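You operate a simulated robot arm through the tools that you are given. There is no shell and no other tool. Be economical: measure what you need, move in short steps, check, and stop when the job is done.

You run a simulated two-armed robot. Do the job below in one go: nothing can be reset, and whatever is moved stays where it is left.

TASK
Set the slide switches as the switch card says and test them.
Fine: named colours on, the rest off; grey rocker switch on, press the white test key, see the pass lamp, switch off. Where these are worked on the way, their far stop is far enough and under half their travel is too little: grey rocker switch.

Only the result counts: the job must be done as asked and must still hold three seconds after the hand-in. Knocking over, shifting, dropping, spilling or breaking anything else fails it.

THE ROBOT
Two 7-joint arms with three-finger grippers on one trunk, on a base that drives. Base frame: it is fixed to the floor where the robot stands at the start and does not move with it; the origin is under the middle of the robot, x ahead of it, y to its left, z up. Lengths are in mm, angles in rad, forces in N, time in s.
The left shoulder is at the start at [30, 124, 1008], the right one opposite. With the tool pointing down near the work surface each hand reaches from about 100 to 780 mm from the robot's upright axis, wherever it stands, measured 20 degrees to its own side. Places, roughly: black rocker switch [800, -300, 900]; blue slide switch [500, -100, 900]; grey rocker switch [500, -300, 900]; pass lamp [300, -300, 900]; red slide switch [500, 0, 900]; switch card [600, -100, 900]; test jig [500, -200, 900]; white test key [500, -200, 900]; yellow slide switch [500, -100, 900]. Payload 2.2 kg a hand.
The TCP of each hand is the grasp point between the finger pads, 28 mm short of the fingertips. In the tool frame z runs along the fingers and y along their closing line. Largest opening 102 mm; the body of the gripper starts 71 mm behind the TCP.
Orientation is that of the tool frame in the base frame, as [roll, pitch, yaw] about the fixed x, y, z axes, in that order (R = Rz(yaw) Ry(pitch) Rx(roll)). With the fingers straight down and closing along the base's y, the tool's x points along the base's -x, its y along +y and its z along -z.

THE INTERFACE
- The arms move only by the tool play_rows. It takes "left_motion", "right_motion" or both (then of equal length, played together; a hand with none holds still); each is a list of rows, each a list of 6 numbers: the shift along the tool's x, y, z in units of 500 mm (1.0 is 500 mm), then the turn, a rotation vector about the tool's x, y, z in units of 60 degrees (1.0 is 60 degrees). In form: [[tx, ty, tz, ax, ay, az], ...]. A call has 1 to 12 rows; each row is the pose to reach, as a shift and turn from the pose commanded when the call began, along the tool's axes at that moment. "left_fingers" and "right_fingers" are, for a hand that has rows, the closure in counts, from 0 (fully open) to 255 (shut), set as the call begins (left out, the last holds). A call with a number of a shift or a turn outside -1 to 1 is refused whole. A row lasts 0.2 s, in which the tool goes at most 50 mm and 0.15 rad; a call with a longer step from one row to the next is refused whole, and so is a gripper value outside its range. Where a pose cannot be reached the arm comes as near as it can. A force on the tool above 40 N (or 10 N above the force at the start of the call, whichever is more), or a blocked arm, ends the call early, and 0.2 s more pass. The fingers move at their own pace and stop on an object; they squeeze with about 42 N. The grip force told is the motor's: it shows also when the fingers shut on nothing. Time passes only in rows, and 0.2 s behind the last, so rows that repeat a pose let the fingers close. It gives the time, the measured TCP pose, the force on the tool (base axes), the opening and the grip force at its end, in the units of the frame above (readings bear some noise), with the torque about the TCP (base axes, N m) and any sound that the robot's microphone picked up, and new pictures: "show" is both (left out), scene, wrist or none (wrist: the cameras of the hands that moved).
- Cameras (640 x 400 px; columns grow to the right, rows downward): "scene" is now at [33.3, -18, 1708.7]; the picture's right is [-0.28, -0.96, 0.00], its down [-0.84, 0.25, -0.48] and it looks along [0.46, -0.13, -0.88] (base axes); focal length 256 px, centre (320, 200). "left" rides on the left gripper at [72, 38, -86] in its tool frame; the picture's right is [-0.47, 0.89, 0.00], its down [-0.60, -0.32, -0.73] and it looks along [-0.65, -0.34, 0.68] (tool axes); focal length 256 px, centre (320, 200). "right" rides on the right gripper at [69, 44, -86] in its tool frame; the picture's right is [-0.53, 0.85, 0.00], its down [-0.58, -0.36, -0.73] and it looks along [-0.62, -0.39, 0.68] (tool axes); focal length 256 px, centre (320, 200). There is no depth. A picture from a camera that has moved, and an enlarged one, comes with that camera's place and axes in the base frame and with its lens.
- raise_lower(by): slides the trunk up (or, below 0, down) by that many mm; the arms and the scene camera ride with it, the base frame stays. It gives what a move gives, with no picture.
- drive_base(legs): drives the robot by 1 to 6 legs, each [ahead, left, turn to the left] in mm, mm and rad, along the robot's own axes; the way and the turn of a leg run together, so that a leg with both is an arc; at most 1500 mm and 3.142 rad a leg. The arms and the cameras ride along, it lands a little off, and it stops where it bumps. It gives what a move gives, and a new picture of the scene camera.
- head_to(pan, tilt): turns the head with the scene camera to pan (to the left, within 2.496 rad either way) and tilt (down, from -0.506 to 1.204), counted from straight ahead of the robot. It gives what a move gives, and a new picture of the scene camera.
- inspect(camera, box): a new picture of the part [left, top, right, bottom] of that camera's present view, enlarged. It takes no simulated time.
- job_done(): hands the job in; it is judged then, once.

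Work in short steps. Places have to be worked out from the pictures, the camera data and where the tool is seen: move nearer, look again, correct. Check each grasp and each placing, and mend what went wrong. You have 120 turns and 260 pictures in all, those below and enlarged ones among them. Open the grippers and draw the arms clear of the work before you hand the job in, unless the task says otherwise; then end with one line.

The tools are called after "Emit:" as name(argument=value, ...) on one line, values as JSON. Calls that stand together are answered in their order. play_rows: Moves the arms, as the interface text tells. Its arguments: {"type":"object","properties":{"left_motion":{"type":"array","items":{"type":"array","items":{"type":"number"}}},"left_fingers":{"type":"number"},"right_motion":{"type":"array","items":{"type":"array","items":{"type":"number"}}},"right_fingers":{"type":"number"},"show":{"type":"string","enum":["both","scene","wrist","none"]}},"required":[]} The other tools are called the same way: raise_lower (by) slides the trunk up or down; drive_base (legs) drives the base; head_to (pan, tilt) turns the head that bears the scene camera; inspect (camera, box) takes an enlarged picture of a part of a camera's view; job_done () hands the job in.

At the start:

```text
time_s: 0.0
left_ee_pos: [532.1, 34.2, 1214.8]
left_orientation: [3.141, 0.0, -3.141]
left_wrist_force: [0.0, -0.2, 0.0]
left_ft_torque: [-0.02, 0.02, 0.0]
left_width: 102.2
left_grasp_force: 0.1
right_ee_pos: [366.4, -330.2, 1251.3]
right_orientation: [3.14, 0.001, 3.142]
right_wrist_force: [-0.4, -0.2, 0.5]
right_ft_torque: [-0.02, 0.0, 0.0]
right_width: 102.1
right_grasp_force: 0.1
trunk travel left (down, up): [-250.0, 290.0]
robot x, y, heading: [0.4, -2.0, 0.004]
head pan, tilt: [-0.284, 1.07]
```

scene: 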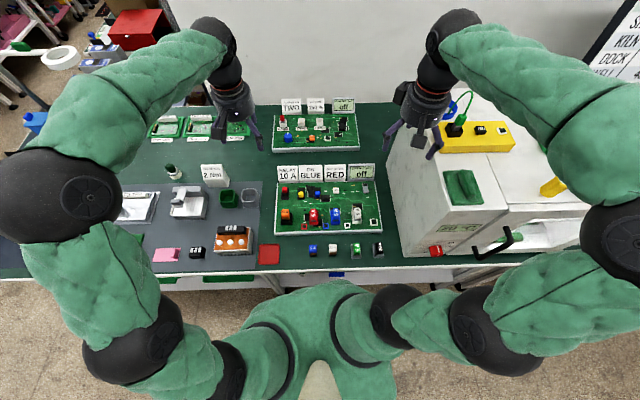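
right: 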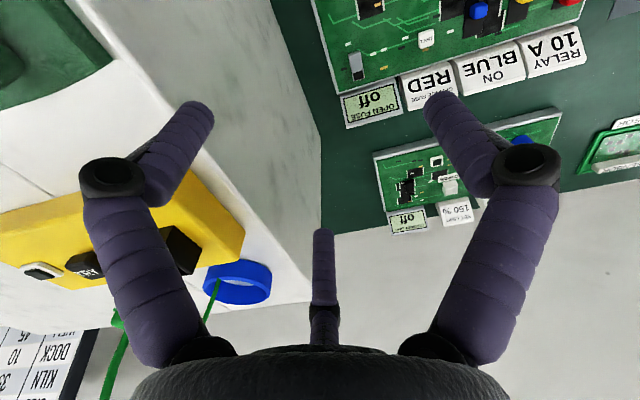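
left: 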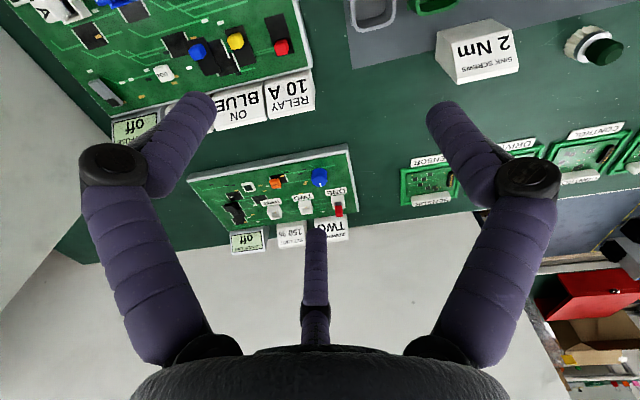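

I start by enlarging the test jig area in the scene view to see the card and switches.

Emit:
inspect(camera="scene", box=[260, 150, 400, 270])

Emit:
inspect(camera="scene", box=[380, 90, 540, 270])

Emit:
inspect(camera="scene", box=[260, 90, 380, 160])

Emit:
inspect(camera="left", box=[0, 0, 320, 160])

```text
3.33 times, centred on (330, 210) of scene
camera zoom: at [33.3, -18.0, 1708.7], right [-0.28, -0.96, 0.0], down [-0.84, 0.25, -0.48], along [0.46, -0.13, -0.88], focal length 855 px, centre (287, 167)
```

zoom: 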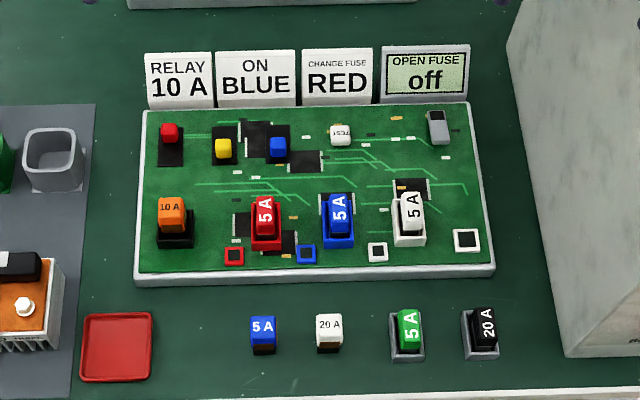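

```text
2.22 times, centred on (460, 180) of scene
camera zoom: at [33.3, -18.0, 1708.7], right [-0.28, -0.96, 0.0], down [-0.84, 0.25, -0.48], along [0.46, -0.13, -0.88], focal length 570 px, centre (9, 244)
```

zoom: 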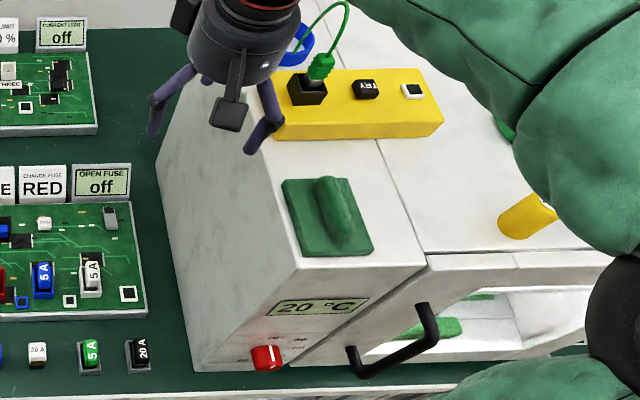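

```text
5.33 times, centred on (320, 125) of scene
camera zoom: at [33.3, -18.0, 1708.7], right [-0.28, -0.96, 0.0], down [-0.84, 0.25, -0.48], along [0.46, -0.13, -0.88], focal length 1367 px, centre (320, 600)
```

zoom: 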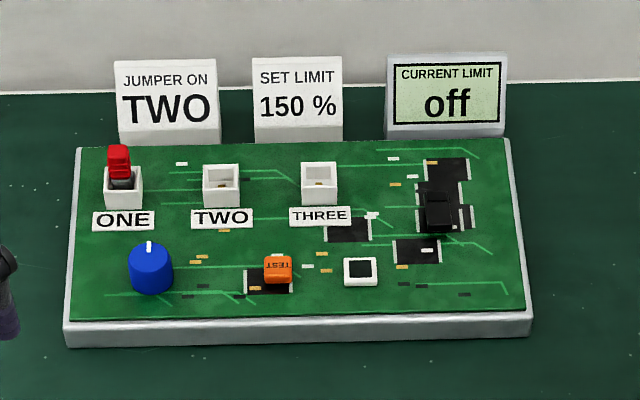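

```text
2.00 times, centred on (160, 80) of left
camera zoom: at [459.4, 73.1, 1300.1], right [0.47, 0.89, 0.0], down [0.6, -0.32, 0.73], along [0.65, -0.34, -0.68], focal length 512 px, centre (640, 440)
```

zoom: 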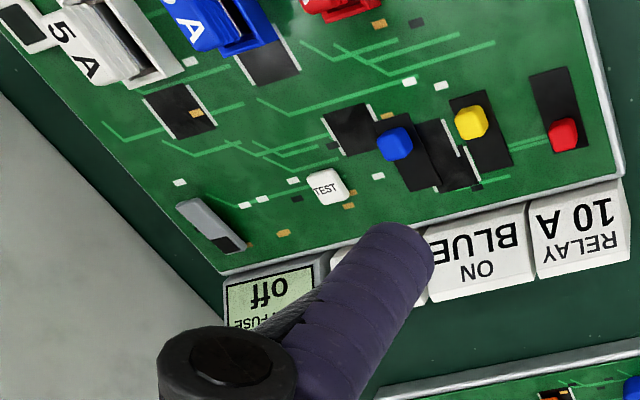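

The card says ON: BLUE, so red and yellow go off. I move the left hand aside, and turn the right hand so its narrow side faces the oven, since the grey rocker is close to the oven wall.

Emit:
play_rows(left_motion=[[0, 0.08, 0, 0, 0, 0], [0, 0.16, 0, 0, 0, 0], [0, 0.24, 0, 0, 0, 0], [0, 0.32, 0, 0, 0, 0], [0, 0.4, 0, 0, 0, 0], [0, 0.48, 0, 0, 0, 0], [0, 0.5, 0, 0, 0, 0], [0, 0.5, 0, 0, 0, 0]], right_motion=[[0, 0.03, 0, 0, 0, 0.125], [0, 0.06, 0, 0, 0, 0.25], [0, 0.1, 0, 0, 0, 0.375], [0, 0.15, 0, 0, 0, 0.5], [0, 0.2, 0, 0, 0, 0.625], [0, 0.24, 0, 0, 0, 0.75], [0, 0.28, 0, 0, 0, 0.875], [0, 0.3, 0, 0, 0, 1.0]], show="scene")

```text
time_s: 1.8
left_ee_pos: [530.9, 283.5, 1213.6]
left_orientation: [-3.14, 0.0, -3.141]
left_wrist_force: [-0.1, -0.7, 0.6]
left_ft_torque: [0.01, -0.01, 0.02]
left_width: 102.0
left_grasp_force: 0.0
right_ee_pos: [364.1, -181.0, 1252.0]
right_orientation: [3.141, 0.0, 2.094]
right_wrist_force: [0.6, -0.5, -0.1]
right_ft_torque: [0.0, 0.02, -0.04]
right_width: 102.1
right_grasp_force: 0.1
trunk travel left (down, up): [-250.0, 290.0]
robot x, y, heading: [-0.4, -4.0, -0.001]
head pan, tilt: [-0.284, 1.07]
camera scene: at [33.1, -17.6, 1708.7], right [-0.28, -0.96, 0.0], down [-0.84, 0.25, -0.48], along [0.46, -0.13, -0.88], focal length 256 px, centre (320, 200)
```

scene: 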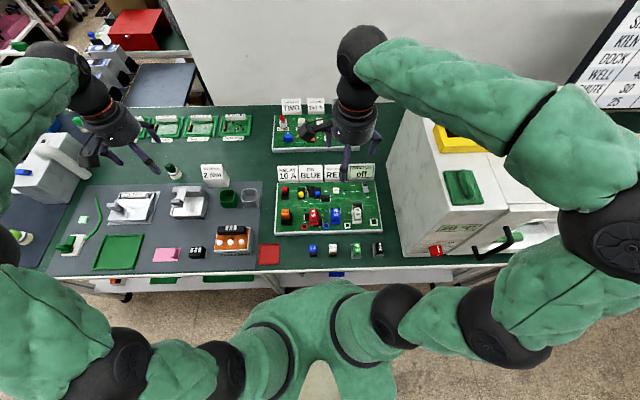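

Finish the turn and bring the right wrist camera over the jig.

Emit:
play_rows(right_motion=[[0, 0.058, 0.05, 0, 0, 0.1], [0, 0.116, 0.1, 0, 0, 0.2], [0, 0.175, 0.15, 0, 0, 0.3], [0, 0.233, 0.2, 0, 0, 0.4], [0, 0.29, 0.25, 0, 0, 0.5], [0, 0.35, 0.3, 0, 0, 0.5], [0, 0.41, 0.35, 0, 0, 0.5]])

```text
time_s: 3.4
left_ee_pos: [534.6, 285.1, 1213.8]
left_orientation: [-3.141, -0.003, -3.141]
left_wrist_force: [0.1, 0.4, -0.1]
left_ft_torque: [-0.02, -0.01, -0.03]
left_width: 102.2
left_grasp_force: 0.0
right_ee_pos: [545.5, -77.3, 1076.0]
right_orientation: [-3.14, 0.0, 1.571]
right_wrist_force: [0.6, 0.5, -0.1]
right_ft_torque: [0.0, 0.04, 0.03]
right_width: 101.9
right_grasp_force: 0.1
trunk travel left (down, up): [-250.0, 290.0]
robot x, y, heading: [1.0, 2.4, -0.003]
head pan, tilt: [-0.284, 1.07]
camera scene: at [35.0, -17.2, 1708.6], right [-0.28, -0.96, 0.0], down [-0.84, 0.25, -0.48], along [0.46, -0.14, -0.88], focal length 256 px, centre (320, 200)
camera right: at [590.0, -8.9, 1161.9], right [0.84, -0.54, 0.0], down [-0.36, -0.58, 0.73], along [-0.39, -0.62, -0.68], focal length 256 px, centre (320, 200)
```

scene: 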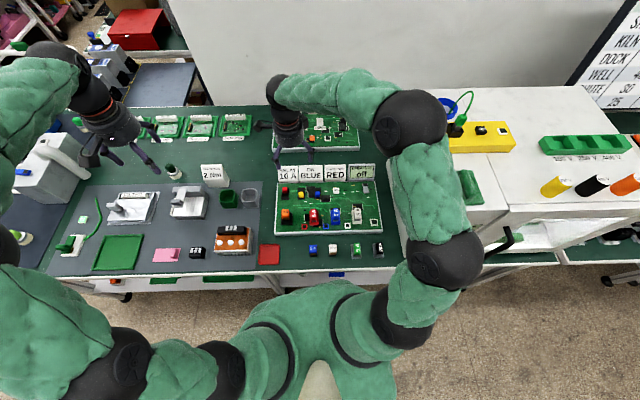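
right: 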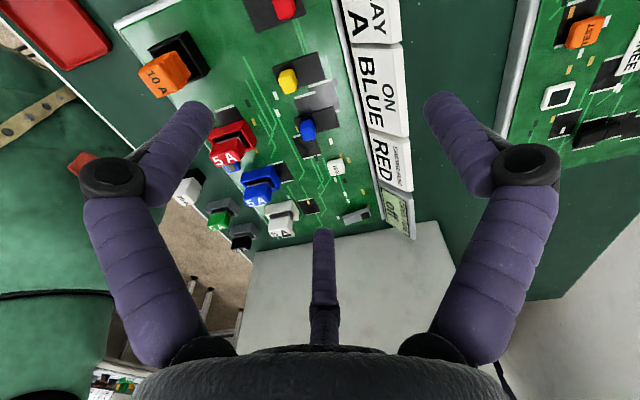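

Emit:
inspect(camera="right", box=[240, 0, 420, 112])

Emit:
inspect(camera="right", box=[260, 100, 420, 240])

Emit:
inspect(camera="scene", box=[270, 175, 390, 240])

```text
3.56 times, centred on (330, 56) of right
camera zoom: at [590.0, -8.9, 1161.9], right [0.84, -0.54, 0.0], down [-0.36, -0.58, 0.73], along [-0.39, -0.62, -0.68], focal length 910 px, centre (284, 712)
```

zoom: 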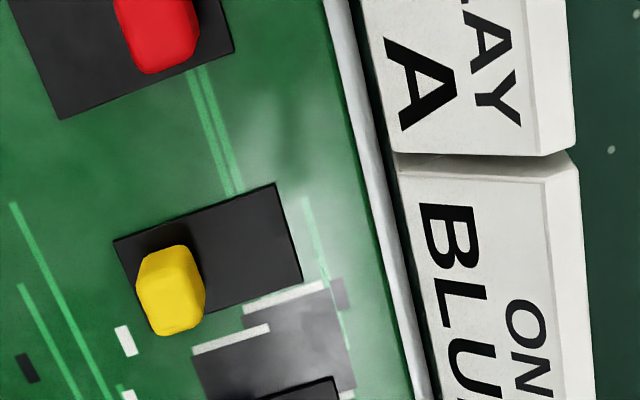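

```text
2.86 times, centred on (340, 170) of right
camera zoom: at [590.0, -8.9, 1161.9], right [0.84, -0.54, 0.0], down [-0.36, -0.58, 0.73], along [-0.39, -0.62, -0.68], focal length 731 px, centre (263, 286)
```

zoom: 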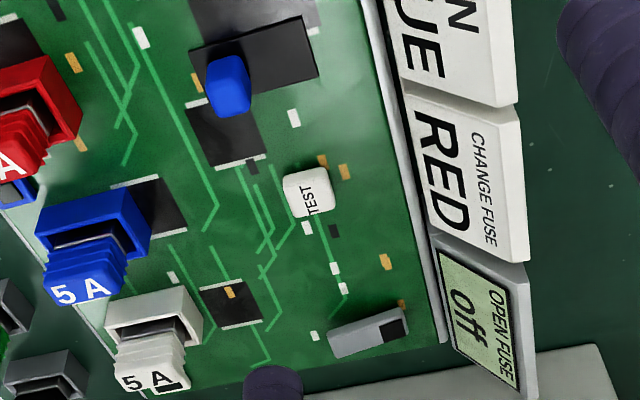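

```text
5.33 times, centred on (330, 208) of scene
camera zoom: at [35.0, -17.2, 1708.6], right [-0.28, -0.96, 0.0], down [-0.84, 0.25, -0.48], along [0.46, -0.14, -0.88], focal length 1367 px, centre (267, 160)
```

zoom: 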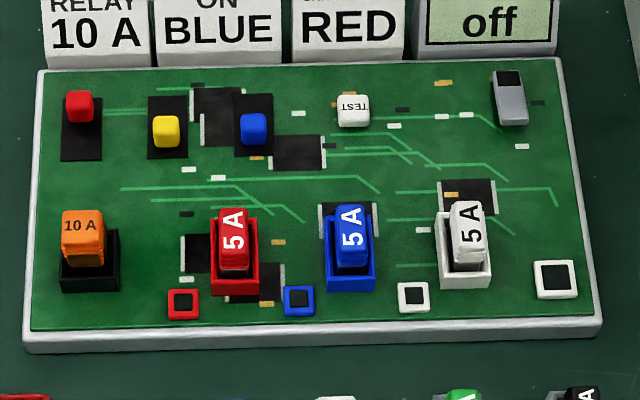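

Blue knob triangulates to about (490,-140,897) with the slot surface near z 882; the board is yawed about -0.265 rad. I close the right fingers, align with the board and go above a point just short of the blue knob.

Emit:
play_rows(right_motion=[[-0.028, -0.039, 0.058, 0, 0, 0.0625], [-0.057, -0.078, 0.116, 0, 0, 0.125], [-0.085, -0.117, 0.174, 0, 0, 0.1875], [-0.114, -0.156, 0.232, 0, 0, 0.25], [-0.114, -0.156, 0.232, 0, 0, 0.25]], right_fingers=255)

```text
time_s: 4.6
left_ee_pos: [531.5, 284.3, 1212.5]
left_orientation: [-3.141, -0.002, 3.141]
left_wrist_force: [0.4, 0.0, -0.4]
left_ft_torque: [-0.04, 0.0, 0.01]
left_width: 102.0
left_grasp_force: 0.0
right_ee_pos: [466.1, -136.6, 961.4]
right_orientation: [-3.14, 0.001, 1.307]
right_wrist_force: [-0.3, -0.3, -0.2]
right_ft_torque: [-0.02, 0.03, -0.02]
right_width: 2.2
right_grasp_force: 31.6
trunk travel left (down, up): [-250.0, 290.0]
robot x, y, heading: [0.7, 1.8, -0.001]
head pan, tilt: [-0.284, 1.07]
camera scene: at [33.5, -17.5, 1708.7], right [-0.28, -0.96, 0.0], down [-0.84, 0.25, -0.48], along [0.46, -0.13, -0.88], focal length 256 px, centre (320, 200)
camera right: at [526.5, -80.9, 1047.4], right [0.68, -0.74, 0.0], down [-0.5, -0.46, 0.73], along [-0.54, -0.5, -0.68], focal length 256 px, centre (320, 200)
```

scene: 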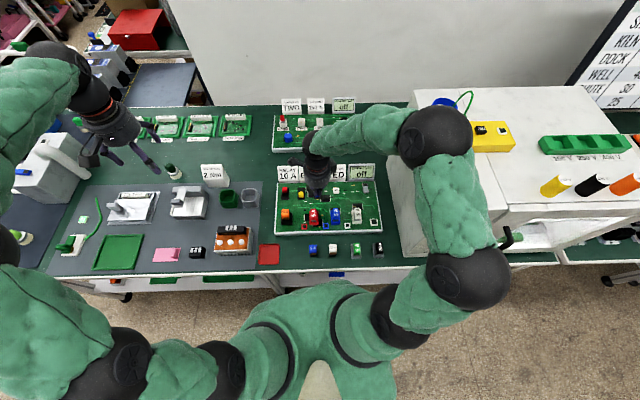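
right: 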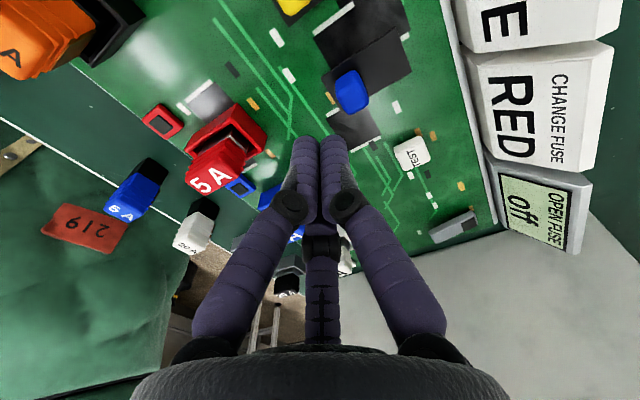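

Fingertips line up right behind the blue knob. I lower beside it to tip height about 892.

Emit:
play_rows(right_motion=[[0.004, 0, 0.04, 0, 0, 0], [0.005, 0, 0.07, 0, 0, 0], [0.005, 0, 0.083, 0, 0, 0]], show="wrist")

```text
time_s: 5.4
left_ee_pos: [531.9, 283.7, 1213.3]
left_orientation: [3.141, 0.0, 3.141]
left_wrist_force: [0.2, 0.0, 0.7]
left_ft_torque: [0.02, 0.01, 0.04]
left_width: 102.0
left_grasp_force: 0.1
right_ee_pos: [466.0, -132.9, 920.4]
right_orientation: [3.14, 0.0, 1.31]
right_wrist_force: [1.1, 0.3, -0.4]
right_ft_torque: [0.01, -0.01, 0.0]
right_width: 2.1
right_grasp_force: 31.7
trunk travel left (down, up): [-250.0, 290.0]
robot x, y, heading: [2.5, 4.4, 0.004]
head pan, tilt: [-0.284, 1.07]
camera right: at [526.8, -78.3, 1005.5], right [0.68, -0.74, 0.0], down [-0.5, -0.46, 0.73], along [-0.54, -0.5, -0.68], focal length 256 px, centre (320, 200)
```

right: 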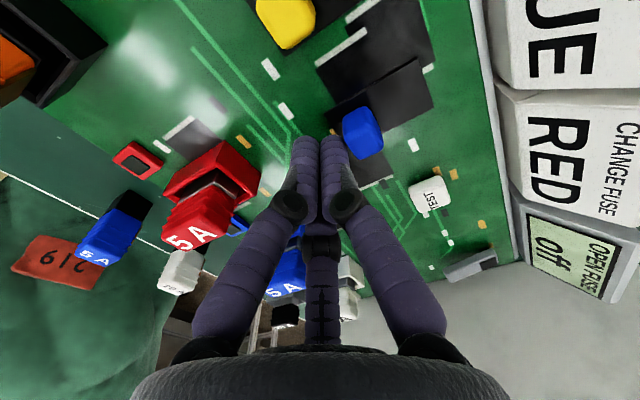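

The finger is right behind the blue knob. I push it along the slot, 26 mm.

Emit:
play_rows(right_motion=[[0, 0.01, 0, 0, 0, 0], [0, 0.02, 0, 0, 0, 0], [0, 0.03, 0, 0, 0, 0], [0, 0.04, 0, 0, 0, 0], [0, 0.052, 0, 0, 0, 0]], show="wrist")

```text
time_s: 6.6
left_ee_pos: [530.2, 284.3, 1214.3]
left_orientation: [-3.141, 0.004, 3.142]
left_wrist_force: [-0.2, -0.2, -0.2]
left_ft_torque: [0.02, 0.01, -0.02]
left_width: 102.0
left_grasp_force: 0.0
right_ee_pos: [489.8, -139.1, 919.2]
right_orientation: [-3.138, 0.002, 1.309]
right_wrist_force: [-10.0, 5.3, 6.2]
right_ft_torque: [0.06, 0.12, 0.06]
right_width: 2.0
right_grasp_force: 31.4
trunk travel left (down, up): [-250.0, 290.0]
robot x, y, heading: [0.4, 0.4, 0.002]
head pan, tilt: [-0.284, 1.07]
camera right: at [550.6, -84.5, 1005.5], right [0.68, -0.73, 0.0], down [-0.5, -0.46, 0.73], along [-0.54, -0.5, -0.68], focal length 256 px, centre (320, 200)
```

right: 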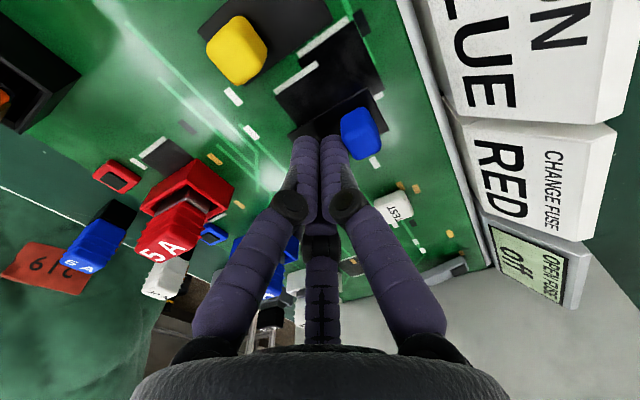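

Knob has moved with about 11 N reaction; push a touch more to find the stop.

Emit:
play_rows(right_motion=[[0, 0.003, 0, 0, 0, 0], [0, 0.006, 0, 0, 0, 0], [0, 0.009, 0, 0, 0, 0]], show="wrist")

Emit:
inspect(camera="right", box=[200, 0, 420, 220])

```text
time_s: 7.4
left_ee_pos: [529.1, 284.4, 1215.5]
left_orientation: [-3.14, 0.001, 3.14]
left_wrist_force: [-0.3, 0.5, 0.0]
left_ft_torque: [-0.02, 0.0, -0.01]
left_width: 102.1
left_grasp_force: 0.1
right_ee_pos: [492.3, -139.1, 920.9]
right_orientation: [-3.14, 0.001, 1.31]
right_wrist_force: [-23.1, 7.4, 8.6]
right_ft_torque: [0.12, 0.3, 0.04]
right_width: 2.0
right_grasp_force: 30.7
trunk travel left (down, up): [-250.0, 290.0]
robot x, y, heading: [-1.8, -1.1, -0.0]
head pan, tilt: [-0.284, 1.07]
camera right: at [553.3, -85.2, 1005.2], right [0.68, -0.73, 0.0], down [-0.5, -0.46, 0.73], along [-0.54, -0.5, -0.68], focal length 256 px, centre (320, 200)
```

right: 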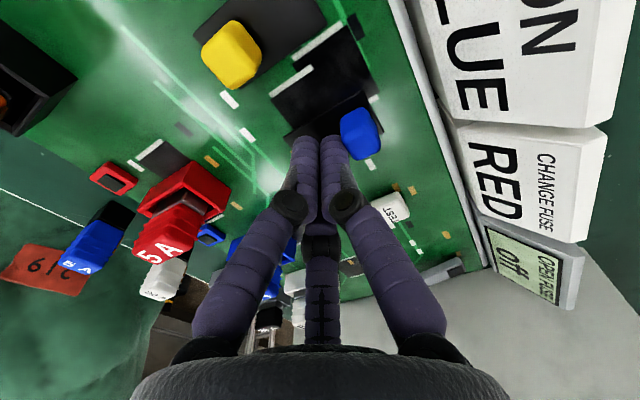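

```text
1.82 times, centred on (310, 110) of right
camera zoom: at [553.3, -85.2, 1005.2], right [0.68, -0.73, 0.0], down [-0.5, -0.46, 0.73], along [-0.54, -0.5, -0.68], focal length 465 px, centre (338, 364)
```

zoom: 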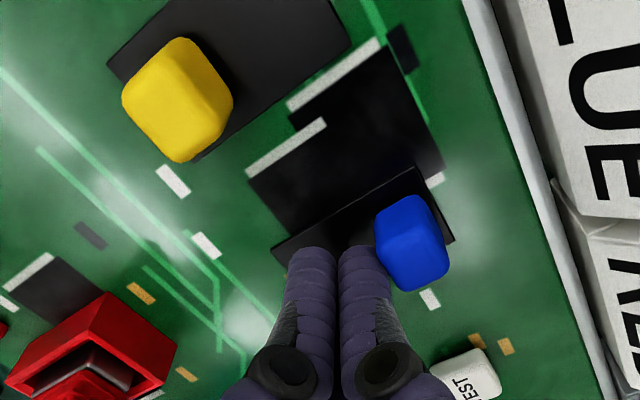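

Blue is against its far stop. I back the right hand off and lift it over toward the test key, while the left hand (already in a suitable orientation) comes above the red knob at about (539,-30).

Emit:
play_rows(right_motion=[[0, -0.015, 0, 0, 0, 0], [0, -0.015, -0.05, 0, 0, 0], [0, -0.015, -0.1, 0, 0, 0], [-0.05, 0, -0.14, 0, 0, 0], [-0.1, 0.02, -0.14, 0, 0, 0], [-0.146, 0.026, -0.14, 0, 0, 0]], show="wrist")

Emit:
play_rows(left_motion=[[0, -0.07, 0.04, 0, 0, 0.03], [0, -0.14, 0.08, 0, 0, 0.06], [0, -0.21, 0.12, 0, 0, 0.09], [0, -0.28, 0.16, 0, 0, 0.12], [-0.01, -0.35, 0.2, 0, 0, 0.15], [-0.016, -0.42, 0.25, 0, 0, 0.18], [-0.016, -0.49, 0.3, 0, 0, 0.21], [-0.016, -0.56, 0.34, 0, 0, 0.25], [-0.016, -0.628, 0.386, 0, 0, 0.25]], left_fingers=142)

```text
time_s: 8.8
left_ee_pos: [531.8, 283.9, 1213.1]
left_orientation: [-3.14, -0.001, 3.14]
left_wrist_force: [-0.2, 0.4, 0.0]
left_ft_torque: [-0.01, -0.02, 0.0]
left_width: 102.0
left_grasp_force: 0.0
right_ee_pos: [489.9, -215.9, 990.8]
right_orientation: [-3.141, 0.001, 1.31]
right_wrist_force: [0.2, 0.2, -0.9]
right_ft_torque: [0.05, -0.05, 0.02]
right_width: 2.0
right_grasp_force: 31.7
trunk travel left (down, up): [-250.0, 290.0]
robot x, y, heading: [-1.0, 0.4, -0.003]
head pan, tilt: [-0.284, 1.07]
camera right: at [550.7, -162.5, 1076.2], right [0.68, -0.73, 0.0], down [-0.5, -0.46, 0.73], along [-0.54, -0.5, -0.68], focal length 256 px, centre (320, 200)
```

right: 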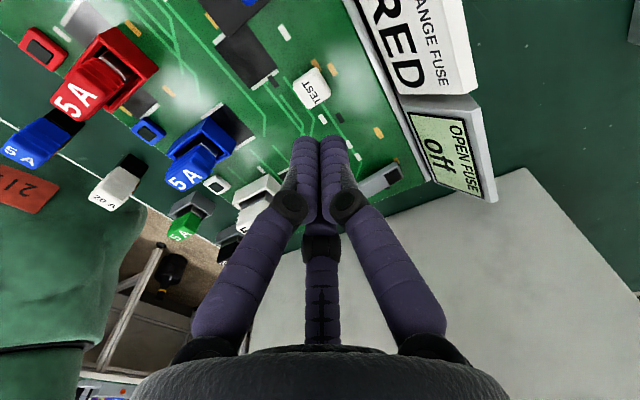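

```text
time_s: 10.8
left_ee_pos: [541.0, -27.8, 1021.4]
left_orientation: [3.14, -0.002, 2.88]
left_wrist_force: [0.1, -0.4, 0.0]
left_ft_torque: [-0.01, 0.02, 0.0]
left_width: 45.2
left_grasp_force: 0.0
right_ee_pos: [490.1, -216.6, 989.3]
right_orientation: [3.141, 0.001, 1.309]
right_wrist_force: [0.3, -0.6, 0.2]
right_ft_torque: [0.0, 0.0, 0.01]
right_width: 2.3
right_grasp_force: 31.6
trunk travel left (down, up): [-250.0, 290.0]
robot x, y, heading: [-0.9, 5.1, -0.001]
head pan, tilt: [-0.284, 1.07]
camera scene: at [34.0, -19.1, 1708.6], right [-0.28, -0.96, 0.0], down [-0.84, 0.25, -0.48], along [0.46, -0.13, -0.88], focal length 256 px, centre (320, 200)
camera left: at [480.3, 26.9, 1106.7], right [0.68, 0.73, 0.0], down [0.5, -0.46, 0.73], along [0.54, -0.5, -0.68], focal length 256 px, centre (320, 200)
```

scene: 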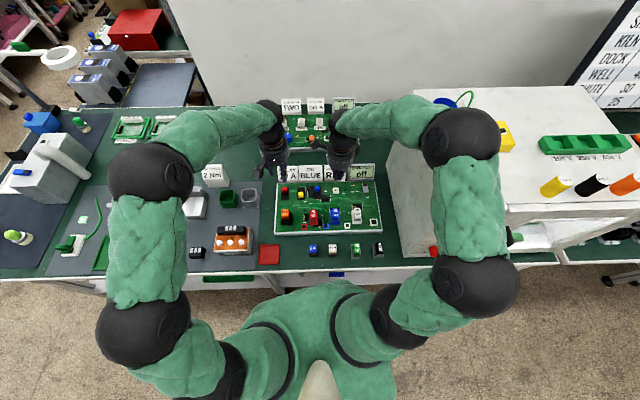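
left: 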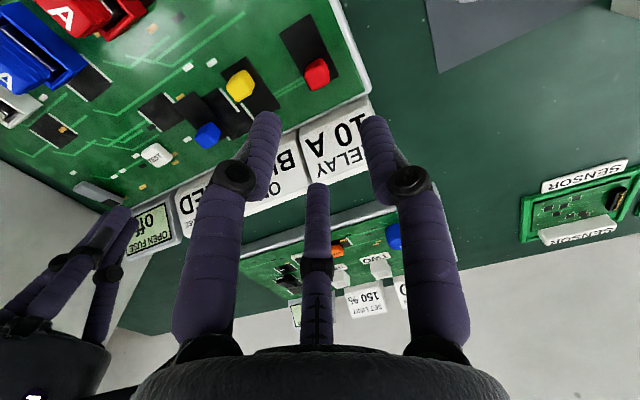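

Red knob from this view is at about (537,-29). I lower the left fingers on both its sides.

Emit:
play_rows(left_motion=[[0.007, -0.005, 0.06, 0, 0, 0], [0.007, -0.005, 0.12, 0, 0, 0], [0.007, -0.005, 0.17, 0, 0, 0], [0.007, -0.005, 0.203, 0, 0, 0]], show="wrist")

```text
time_s: 11.8
left_ee_pos: [535.9, -30.3, 919.3]
left_orientation: [-3.141, 0.001, 2.88]
left_wrist_force: [0.3, -0.3, -1.1]
left_ft_torque: [-0.03, -0.02, -0.03]
left_width: 45.3
left_grasp_force: 0.0
right_ee_pos: [490.1, -216.9, 990.4]
right_orientation: [-3.141, 0.001, 1.309]
right_wrist_force: [0.1, 0.1, 0.4]
right_ft_torque: [-0.01, 0.01, -0.02]
right_width: 2.1
right_grasp_force: 30.7
trunk travel left (down, up): [-250.0, 290.0]
robot x, y, heading: [0.5, -0.5, -0.001]
head pan, tilt: [-0.284, 1.07]
camera left: at [475.3, 25.3, 1005.5], right [0.68, 0.74, 0.0], down [0.5, -0.46, 0.73], along [0.54, -0.5, -0.68], focal length 256 px, centre (320, 200)
```

left: 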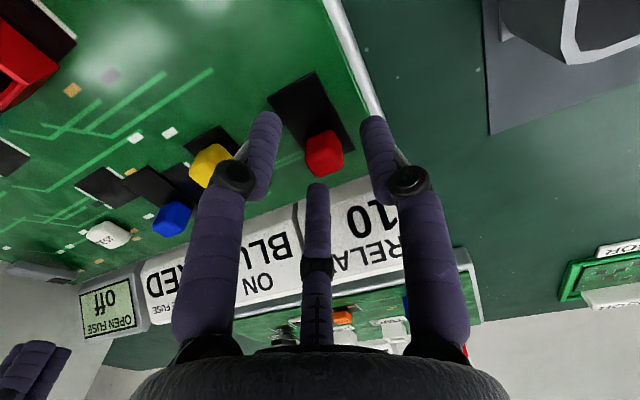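

The knob sits between the fingertips. I close on it.

Emit:
play_rows(left_motion=[[0, 0, 0, 0, 0, 0], [0, 0, 0, 0, 0, 0], [0, 0, 0, 0, 0, 0]], left_fingers=255, show="wrist")

```text
time_s: 12.6
left_ee_pos: [535.0, -30.4, 919.0]
left_orientation: [3.14, 0.0, 2.88]
left_wrist_force: [-0.2, -1.1, -1.3]
left_ft_torque: [-0.08, -0.05, 0.09]
left_width: 18.3
left_grasp_force: 43.6
right_ee_pos: [489.8, -216.8, 989.4]
right_orientation: [3.141, 0.001, 1.309]
right_wrist_force: [1.2, 0.4, 0.4]
right_ft_torque: [-0.07, -0.01, -0.02]
right_width: 2.3
right_grasp_force: 31.3
trunk travel left (down, up): [-250.0, 290.0]
robot x, y, heading: [1.1, -0.9, -0.002]
head pan, tilt: [-0.284, 1.07]
camera left: at [475.2, 25.4, 1005.7], right [0.68, 0.73, 0.0], down [0.5, -0.46, 0.73], along [0.54, -0.5, -0.68], focal length 256 px, centre (320, 200)
```

left: 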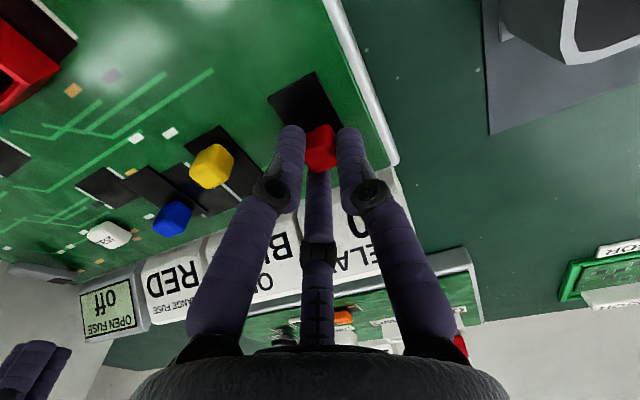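

The knob is gripped (18 mm wide). I drag it toward the robot along the slot.

Emit:
play_rows(left_motion=[[0.01, 0, 0, 0, 0, 0], [0.02, 0, 0, 0, 0, 0], [0.03, 0, 0, 0, 0, 0], [0.04, 0, 0, 0, 0, 0], [0.046, 0, 0, 0, 0, 0]], show="wrist")

```text
time_s: 13.8
left_ee_pos: [515.5, -25.3, 919.9]
left_orientation: [-3.14, 0.004, 2.88]
left_wrist_force: [11.0, -2.1, 1.3]
left_ft_torque: [-0.04, -0.27, 0.08]
left_width: 18.4
left_grasp_force: 43.8
right_ee_pos: [491.3, -216.9, 989.3]
right_orientation: [3.141, 0.001, 1.31]
right_wrist_force: [0.4, 0.0, -0.1]
right_ft_torque: [0.0, -0.04, 0.04]
right_width: 2.1
right_grasp_force: 31.1
trunk travel left (down, up): [-250.0, 290.0]
robot x, y, heading: [-1.1, -0.8, 0.004]
head pan, tilt: [-0.284, 1.07]
camera left: at [455.1, 30.7, 1005.4], right [0.68, 0.74, 0.0], down [0.5, -0.46, 0.73], along [0.54, -0.5, -0.68], focal length 256 px, centre (320, 200)
```

left: 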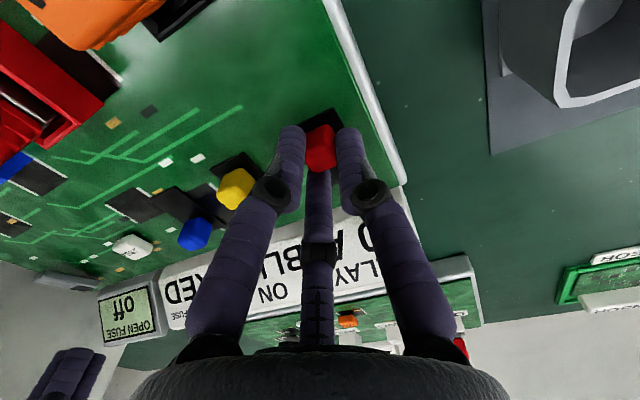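

Moved 20 mm and met the near stop. I release, lift and withdraw the left hand.

Emit:
play_rows(left_motion=[[0.04, 0, 0, 0, 0, 0], [0.04, 0, 0, 0, 0, 0], [0.04, 0, -0.06, 0, 0, 0], [0.04, 0, -0.14, 0, 0, 0], [0.04, 0, -0.22, 0, 0, 0], [0.04, 0.09, -0.24, 0, 0, 0], [0.04, 0.18, -0.25, 0, 0, 0], [0.04, 0.27, -0.25, 0, 0, 0], [0.04, 0.36, -0.25, 0, 0, 0], [0.04, 0.45, -0.25, 0, 0, 0]], left_fingers=142, show="scene")

Emit:
inspect(camera="scene", box=[270, 165, 390, 240])

Emit:
inspect(camera="right", box=[260, 40, 500, 240])

```text
time_s: 16.0
left_ee_pos: [557.0, 197.9, 1043.6]
left_orientation: [-3.139, 0.0, 2.88]
left_wrist_force: [0.0, -0.1, -0.5]
left_ft_torque: [-0.03, 0.02, 0.0]
left_width: 45.3
left_grasp_force: 0.1
right_ee_pos: [490.8, -215.0, 990.4]
right_orientation: [-3.141, 0.002, 1.311]
right_wrist_force: [-0.1, -0.1, 0.4]
right_ft_torque: [-0.02, 0.02, 0.05]
right_width: 2.1
right_grasp_force: 31.3
trunk travel left (down, up): [-250.0, 290.0]
robot x, y, heading: [1.9, -4.7, -0.003]
head pan, tilt: [-0.284, 1.07]
camera scene: at [34.0, -16.5, 1708.7], right [-0.28, -0.96, 0.0], down [-0.84, 0.25, -0.48], along [0.46, -0.14, -0.88], focal length 256 px, centre (320, 200)
```

scene: 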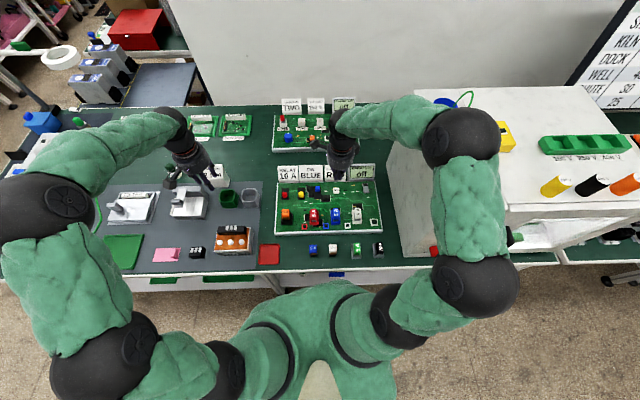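

```text
5.33 times, centred on (330, 202) of scene
camera zoom: at [34.0, -16.5, 1708.7], right [-0.28, -0.96, 0.0], down [-0.84, 0.25, -0.48], along [0.46, -0.14, -0.88], focal length 1367 px, centre (267, 187)
```

zoom: 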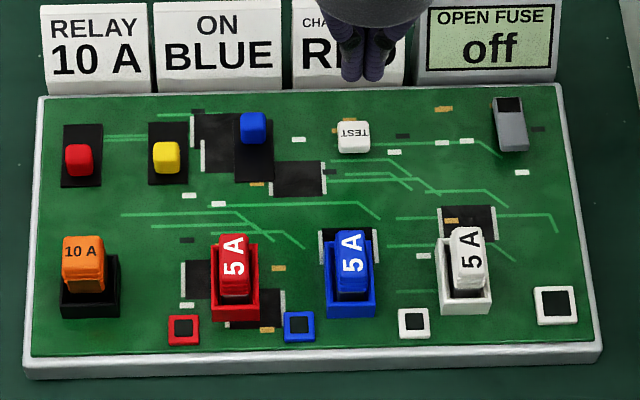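

```text
2.00 times, centred on (380, 140) of right
camera zoom: at [551.4, -161.0, 1075.9], right [0.68, -0.73, 0.0], down [-0.5, -0.46, 0.73], along [-0.54, -0.5, -0.68], focal length 512 px, centre (200, 320)
```

zoom: 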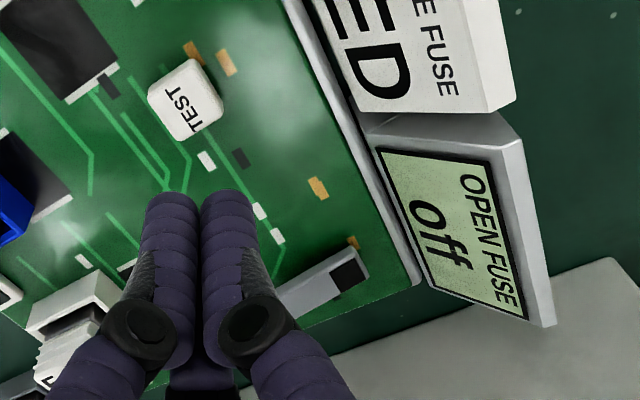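

Slides look right (blue far, red and yellow near). I shift the right hand to get a clear close view of the rocker.

Emit:
play_rows(right_motion=[[-0.08, -0.04, 0, 0, 0, 0], [-0.15, -0.1, 0, 0, 0, 0], [-0.15, -0.18, 0, 0, 0, 0]], show="none")

Emit:
inspect(camera="right", box=[240, 20, 440, 200])

Emit:
inspect(camera="scene", box=[340, 165, 390, 235])

```text
time_s: 16.8
left_ee_pos: [553.9, 197.4, 1044.8]
left_orientation: [-3.139, 0.001, 2.881]
left_wrist_force: [-0.4, 0.2, 0.2]
left_ft_torque: [0.0, -0.05, -0.03]
left_width: 45.5
left_grasp_force: 0.1
right_ee_pos: [383.4, -263.8, 991.4]
right_orientation: [3.14, 0.0, 1.309]
right_wrist_force: [0.1, 0.3, -0.3]
right_ft_torque: [-0.01, -0.04, 0.0]
right_width: 2.0
right_grasp_force: 31.9
trunk travel left (down, up): [-250.0, 290.0]
robot x, y, heading: [2.6, 1.0, -0.002]
head pan, tilt: [-0.284, 1.07]
```

```text
2.22 times, centred on (340, 110) of right
camera zoom: at [445.0, -209.4, 1077.7], right [0.68, -0.73, 0.0], down [-0.5, -0.46, 0.73], along [-0.54, -0.5, -0.68], focal length 569 px, centre (276, 400)
```

zoom: 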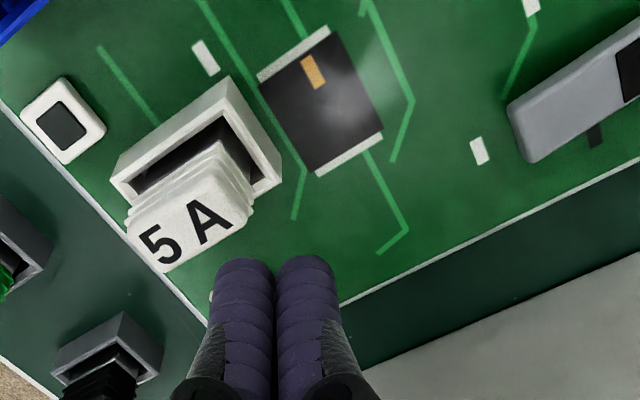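

```text
5.71 times, centred on (365, 200) of scene
camera zoom: at [31.7, -17.1, 1708.7], right [-0.28, -0.96, 0.0], down [-0.84, 0.25, -0.48], along [0.46, -0.13, -0.88], focal length 1465 px, centre (63, 200)
```

zoom: 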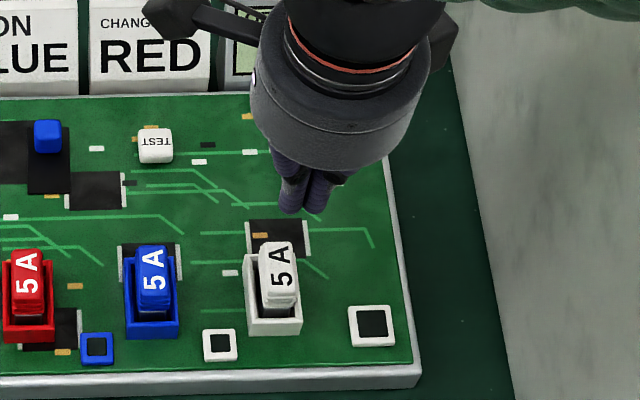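

Emit:
inspect(camera="right", box=[370, 0, 530, 130])

```text
3.08 times, centred on (450, 65) of right
camera zoom: at [445.0, -209.4, 1077.7], right [0.68, -0.73, 0.0], down [-0.5, -0.46, 0.73], along [-0.54, -0.5, -0.68], focal length 788 px, centre (-80, 615)
```

zoom: 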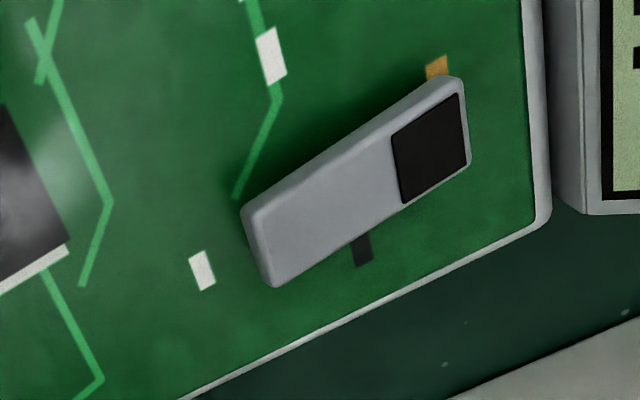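

Triangulation gives the rocker's near end higher (z≈902) than its far, black-marked end (z≈890), so turning it on means pressing the near end. I go above the near end at about (444,-312).

Emit:
play_rows(right_motion=[[-0.03, 0.07, 0, 0, 0, 0], [-0.061, 0.143, 0, 0, 0, 0], [-0.061, 0.143, 0.05, 0, 0, 0], [-0.061, 0.143, 0.09, 0, 0, 0]])

```text
time_s: 17.8
left_ee_pos: [555.6, 196.9, 1043.6]
left_orientation: [-3.139, 0.002, 2.879]
left_wrist_force: [0.3, -0.5, 0.5]
left_ft_torque: [0.03, 0.02, 0.01]
left_width: 45.1
left_grasp_force: 0.1
right_ee_pos: [445.3, -313.5, 944.2]
right_orientation: [3.14, 0.001, 1.309]
right_wrist_force: [-0.3, -0.2, 0.0]
right_ft_torque: [-0.01, 0.01, -0.02]
right_width: 1.8
right_grasp_force: 31.9
trunk travel left (down, up): [-250.0, 290.0]
robot x, y, heading: [0.1, -0.1, -0.002]
head pan, tilt: [-0.284, 1.07]
camera scene: at [34.0, -18.3, 1708.6], right [-0.28, -0.96, 0.0], down [-0.84, 0.25, -0.48], along [0.46, -0.13, -0.88], focal length 256 px, centre (320, 200)
camera right: at [506.3, -257.3, 1030.7], right [0.68, -0.74, 0.0], down [-0.5, -0.46, 0.73], along [-0.54, -0.5, -0.68], focal length 256 px, centre (320, 200)
```

scene: 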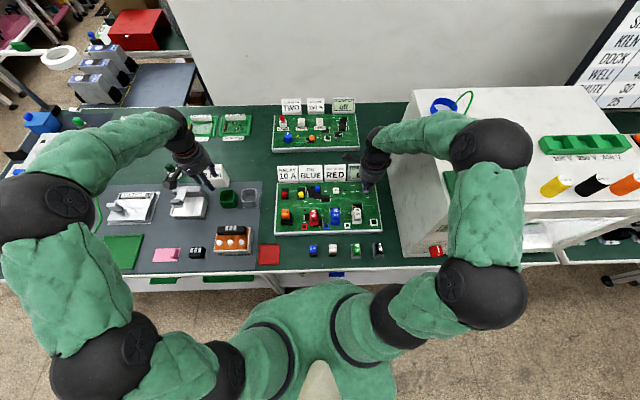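
right: 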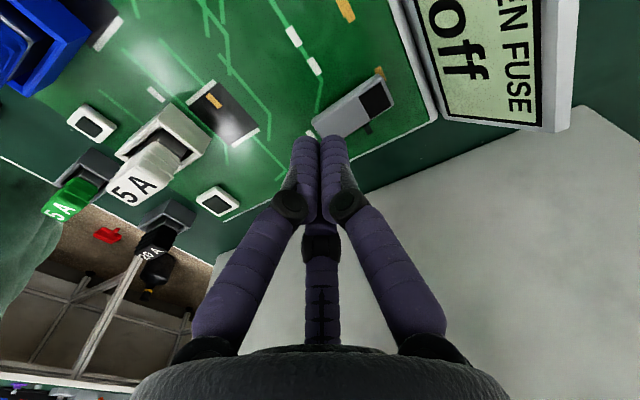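

The tips are above the near end of the rocker. I press down slowly.

Emit:
play_rows(right_motion=[[0, 0.01, 0.012, 0, 0, 0], [0, 0.01, 0.024, 0, 0, 0], [0, 0.01, 0.032, 0, 0, 0], [0, 0.01, 0.04, 0, 0, 0], [0, 0.01, 0.046, 0, 0, 0]], show="wrist")

```text
time_s: 19.0
left_ee_pos: [556.3, 197.5, 1044.2]
left_orientation: [-3.14, 0.0, 2.879]
left_wrist_force: [-0.2, 0.7, 0.5]
left_ft_torque: [0.01, -0.03, 0.01]
left_width: 45.4
left_grasp_force: 0.0
right_ee_pos: [450.4, -312.9, 921.4]
right_orientation: [3.141, 0.0, 1.309]
right_wrist_force: [-0.9, -1.0, 0.5]
right_ft_torque: [-0.02, -0.03, -0.02]
right_width: 2.0
right_grasp_force: 31.9
trunk travel left (down, up): [-250.0, 290.0]
robot x, y, heading: [3.2, -1.3, -0.003]
head pan, tilt: [-0.284, 1.07]
camera right: at [510.8, -259.5, 1007.6], right [0.68, -0.73, 0.0], down [-0.5, -0.46, 0.73], along [-0.54, -0.5, -0.68], focal length 256 px, centre (320, 200)
```

right: 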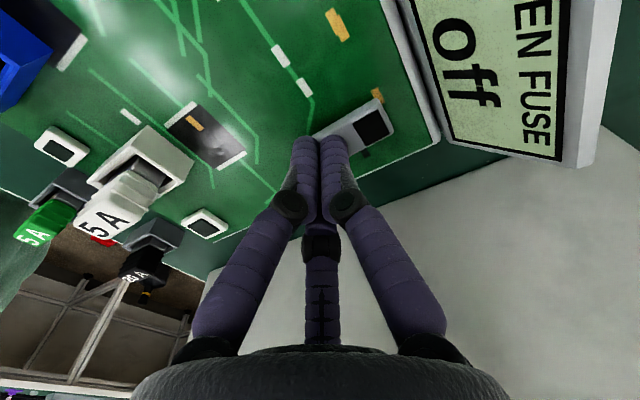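

No contact yet at tip z≈893; continue a few mm.

Emit:
play_rows(right_motion=[[0, 0, 0.006, 0, 0, 0], [0, 0, 0.012, 0, 0, 0], [0, 0, 0.016, 0, 0, 0]], show="none")

Emit:
inspect(camera="right", box=[240, 60, 440, 200])

```text
time_s: 19.8
left_ee_pos: [553.3, 196.7, 1043.6]
left_orientation: [-3.14, 0.003, 2.88]
left_wrist_force: [0.0, -0.4, 0.0]
left_ft_torque: [-0.04, -0.02, 0.01]
left_width: 45.1
left_grasp_force: 0.0
right_ee_pos: [451.5, -314.4, 920.4]
right_orientation: [3.132, 0.002, 1.307]
right_wrist_force: [-5.3, 1.9, 13.3]
right_ft_torque: [0.01, -0.11, 0.03]
right_width: 6.2
right_grasp_force: 31.6
trunk travel left (down, up): [-250.0, 290.0]
robot x, y, heading: [1.3, 1.7, 0.001]
head pan, tilt: [-0.284, 1.07]
stopped in row 3 (right hand): the force on the tool passed its limit at 44 N (the readings are from after the stop); the commanded pose is now the measured one
```

```text
2.86 times, centred on (340, 130) of right
camera zoom: at [511.7, -259.6, 1006.6], right [0.68, -0.74, 0.01], down [-0.51, -0.46, 0.73], along [-0.53, -0.5, -0.68], focal length 731 px, centre (263, 400)
```

zoom: 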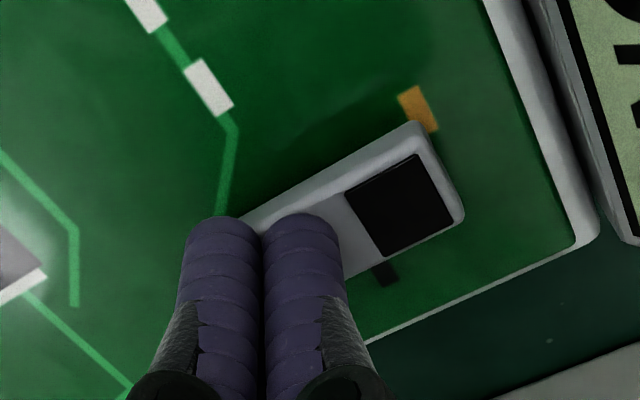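

It hit something firm at tip z≈892. I lift a little and check the display and the rocker.

Emit:
play_rows(right_motion=[[0, 0, -0.06, 0, 0, 0], [0.02, -0.06, -0.12, 0, 0, 0], [0.02, -0.14, -0.14, 0, 0, 0]], show="wrist")

Emit:
inspect(camera="right", box=[340, 0, 540, 130])

Emit:
inspect(camera="scene", box=[340, 160, 390, 235])

```text
time_s: 20.6
left_ee_pos: [554.6, 195.9, 1043.5]
left_orientation: [-3.141, 0.001, 2.88]
left_wrist_force: [0.2, -0.7, -0.5]
left_ft_torque: [-0.04, 0.03, -0.02]
left_width: 45.2
left_grasp_force: 0.2
right_ee_pos: [385.0, -286.8, 987.6]
right_orientation: [3.135, 0.003, 1.308]
right_wrist_force: [0.3, -0.3, 0.2]
right_ft_torque: [-0.04, 0.02, -0.05]
right_width: 2.3
right_grasp_force: 31.2
trunk travel left (down, up): [-250.0, 290.0]
robot x, y, heading: [0.1, 1.8, 0.001]
head pan, tilt: [-0.284, 1.07]
camera right: at [444.3, -231.8, 1073.7], right [0.68, -0.74, 0.01], down [-0.51, -0.46, 0.73], along [-0.53, -0.5, -0.68], focal length 256 px, centre (320, 200)
```

right: 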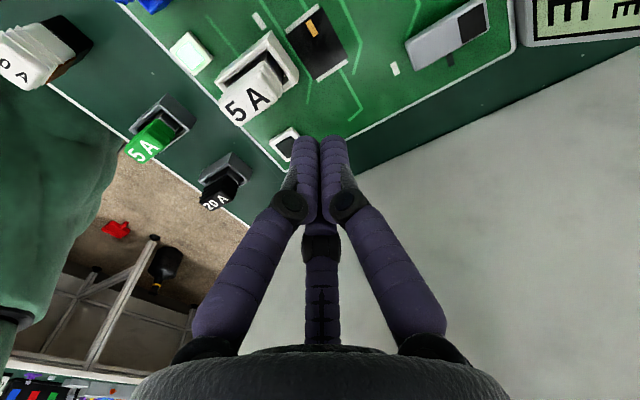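

```text
3.08 times, centred on (440, 65) of right
camera zoom: at [444.3, -231.8, 1073.7], right [0.68, -0.74, 0.01], down [-0.51, -0.46, 0.73], along [-0.53, -0.5, -0.68], focal length 788 px, centre (-49, 615)
```

zoom: 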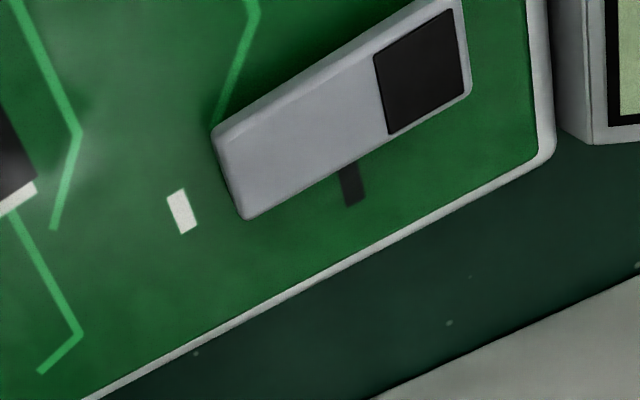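

```text
5.33 times, centred on (365, 198) of scene
camera zoom: at [31.6, -17.8, 1708.7], right [-0.28, -0.96, 0.0], down [-0.84, 0.25, -0.48], along [0.46, -0.13, -0.88], focal length 1367 px, centre (80, 213)
```

zoom: 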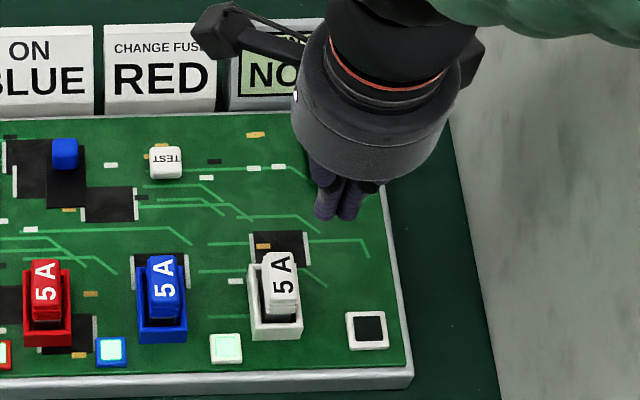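

The display now reads "NO…" and the fuse lamps are lit: the rocker is on. Next I move above the white test key at about (486,-212).

Emit:
play_rows(right_motion=[[0.05, 0.04, 0, 0, 0, 0], [0.1, 0.08, 0, 0, 0, 0], [0.15, 0.12, 0, 0, 0, 0], [0.197, 0.156, 0, 0, 0, 0], [0.197, 0.156, 0.04, 0, 0, 0], [0.197, 0.156, 0.085, 0, 0, 0]], show="both")

```text
time_s: 22.0
left_ee_pos: [554.6, 197.3, 1043.4]
left_orientation: [-3.141, 0.0, 2.88]
left_wrist_force: [-0.2, 0.9, -0.9]
left_ft_torque: [-0.02, -0.02, -0.02]
left_width: 45.6
left_grasp_force: 0.0
right_ee_pos: [487.9, -211.6, 944.0]
right_orientation: [3.136, 0.002, 1.306]
right_wrist_force: [-0.5, -0.3, 0.8]
right_ft_torque: [0.04, 0.01, 0.0]
right_width: 2.0
right_grasp_force: 31.7
trunk travel left (down, up): [-250.0, 290.0]
robot x, y, heading: [0.4, -2.9, 0.002]
head pan, tilt: [-0.284, 1.07]
camera scene: at [33.8, -17.7, 1708.6], right [-0.28, -0.96, 0.0], down [-0.84, 0.25, -0.48], along [0.46, -0.13, -0.88], focal length 256 px, centre (320, 200)
camera right: at [548.4, -157.2, 1031.1], right [0.68, -0.74, 0.01], down [-0.51, -0.46, 0.73], along [-0.53, -0.5, -0.68], focal length 256 px, centre (320, 200)
```

scene: 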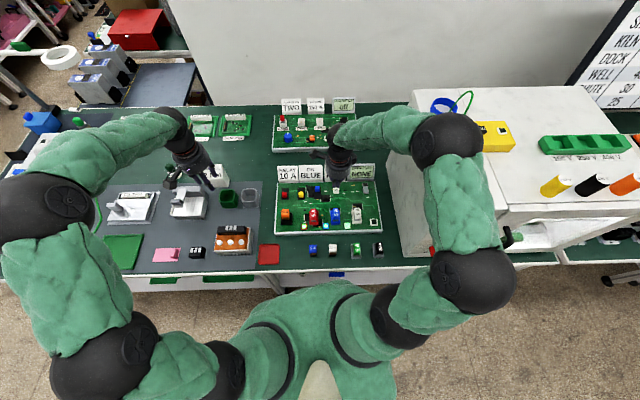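
right: 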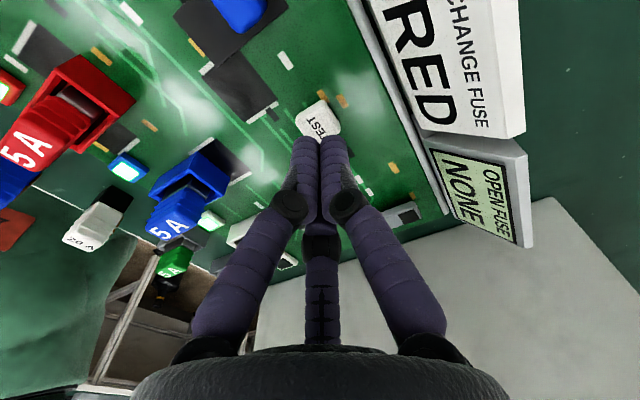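

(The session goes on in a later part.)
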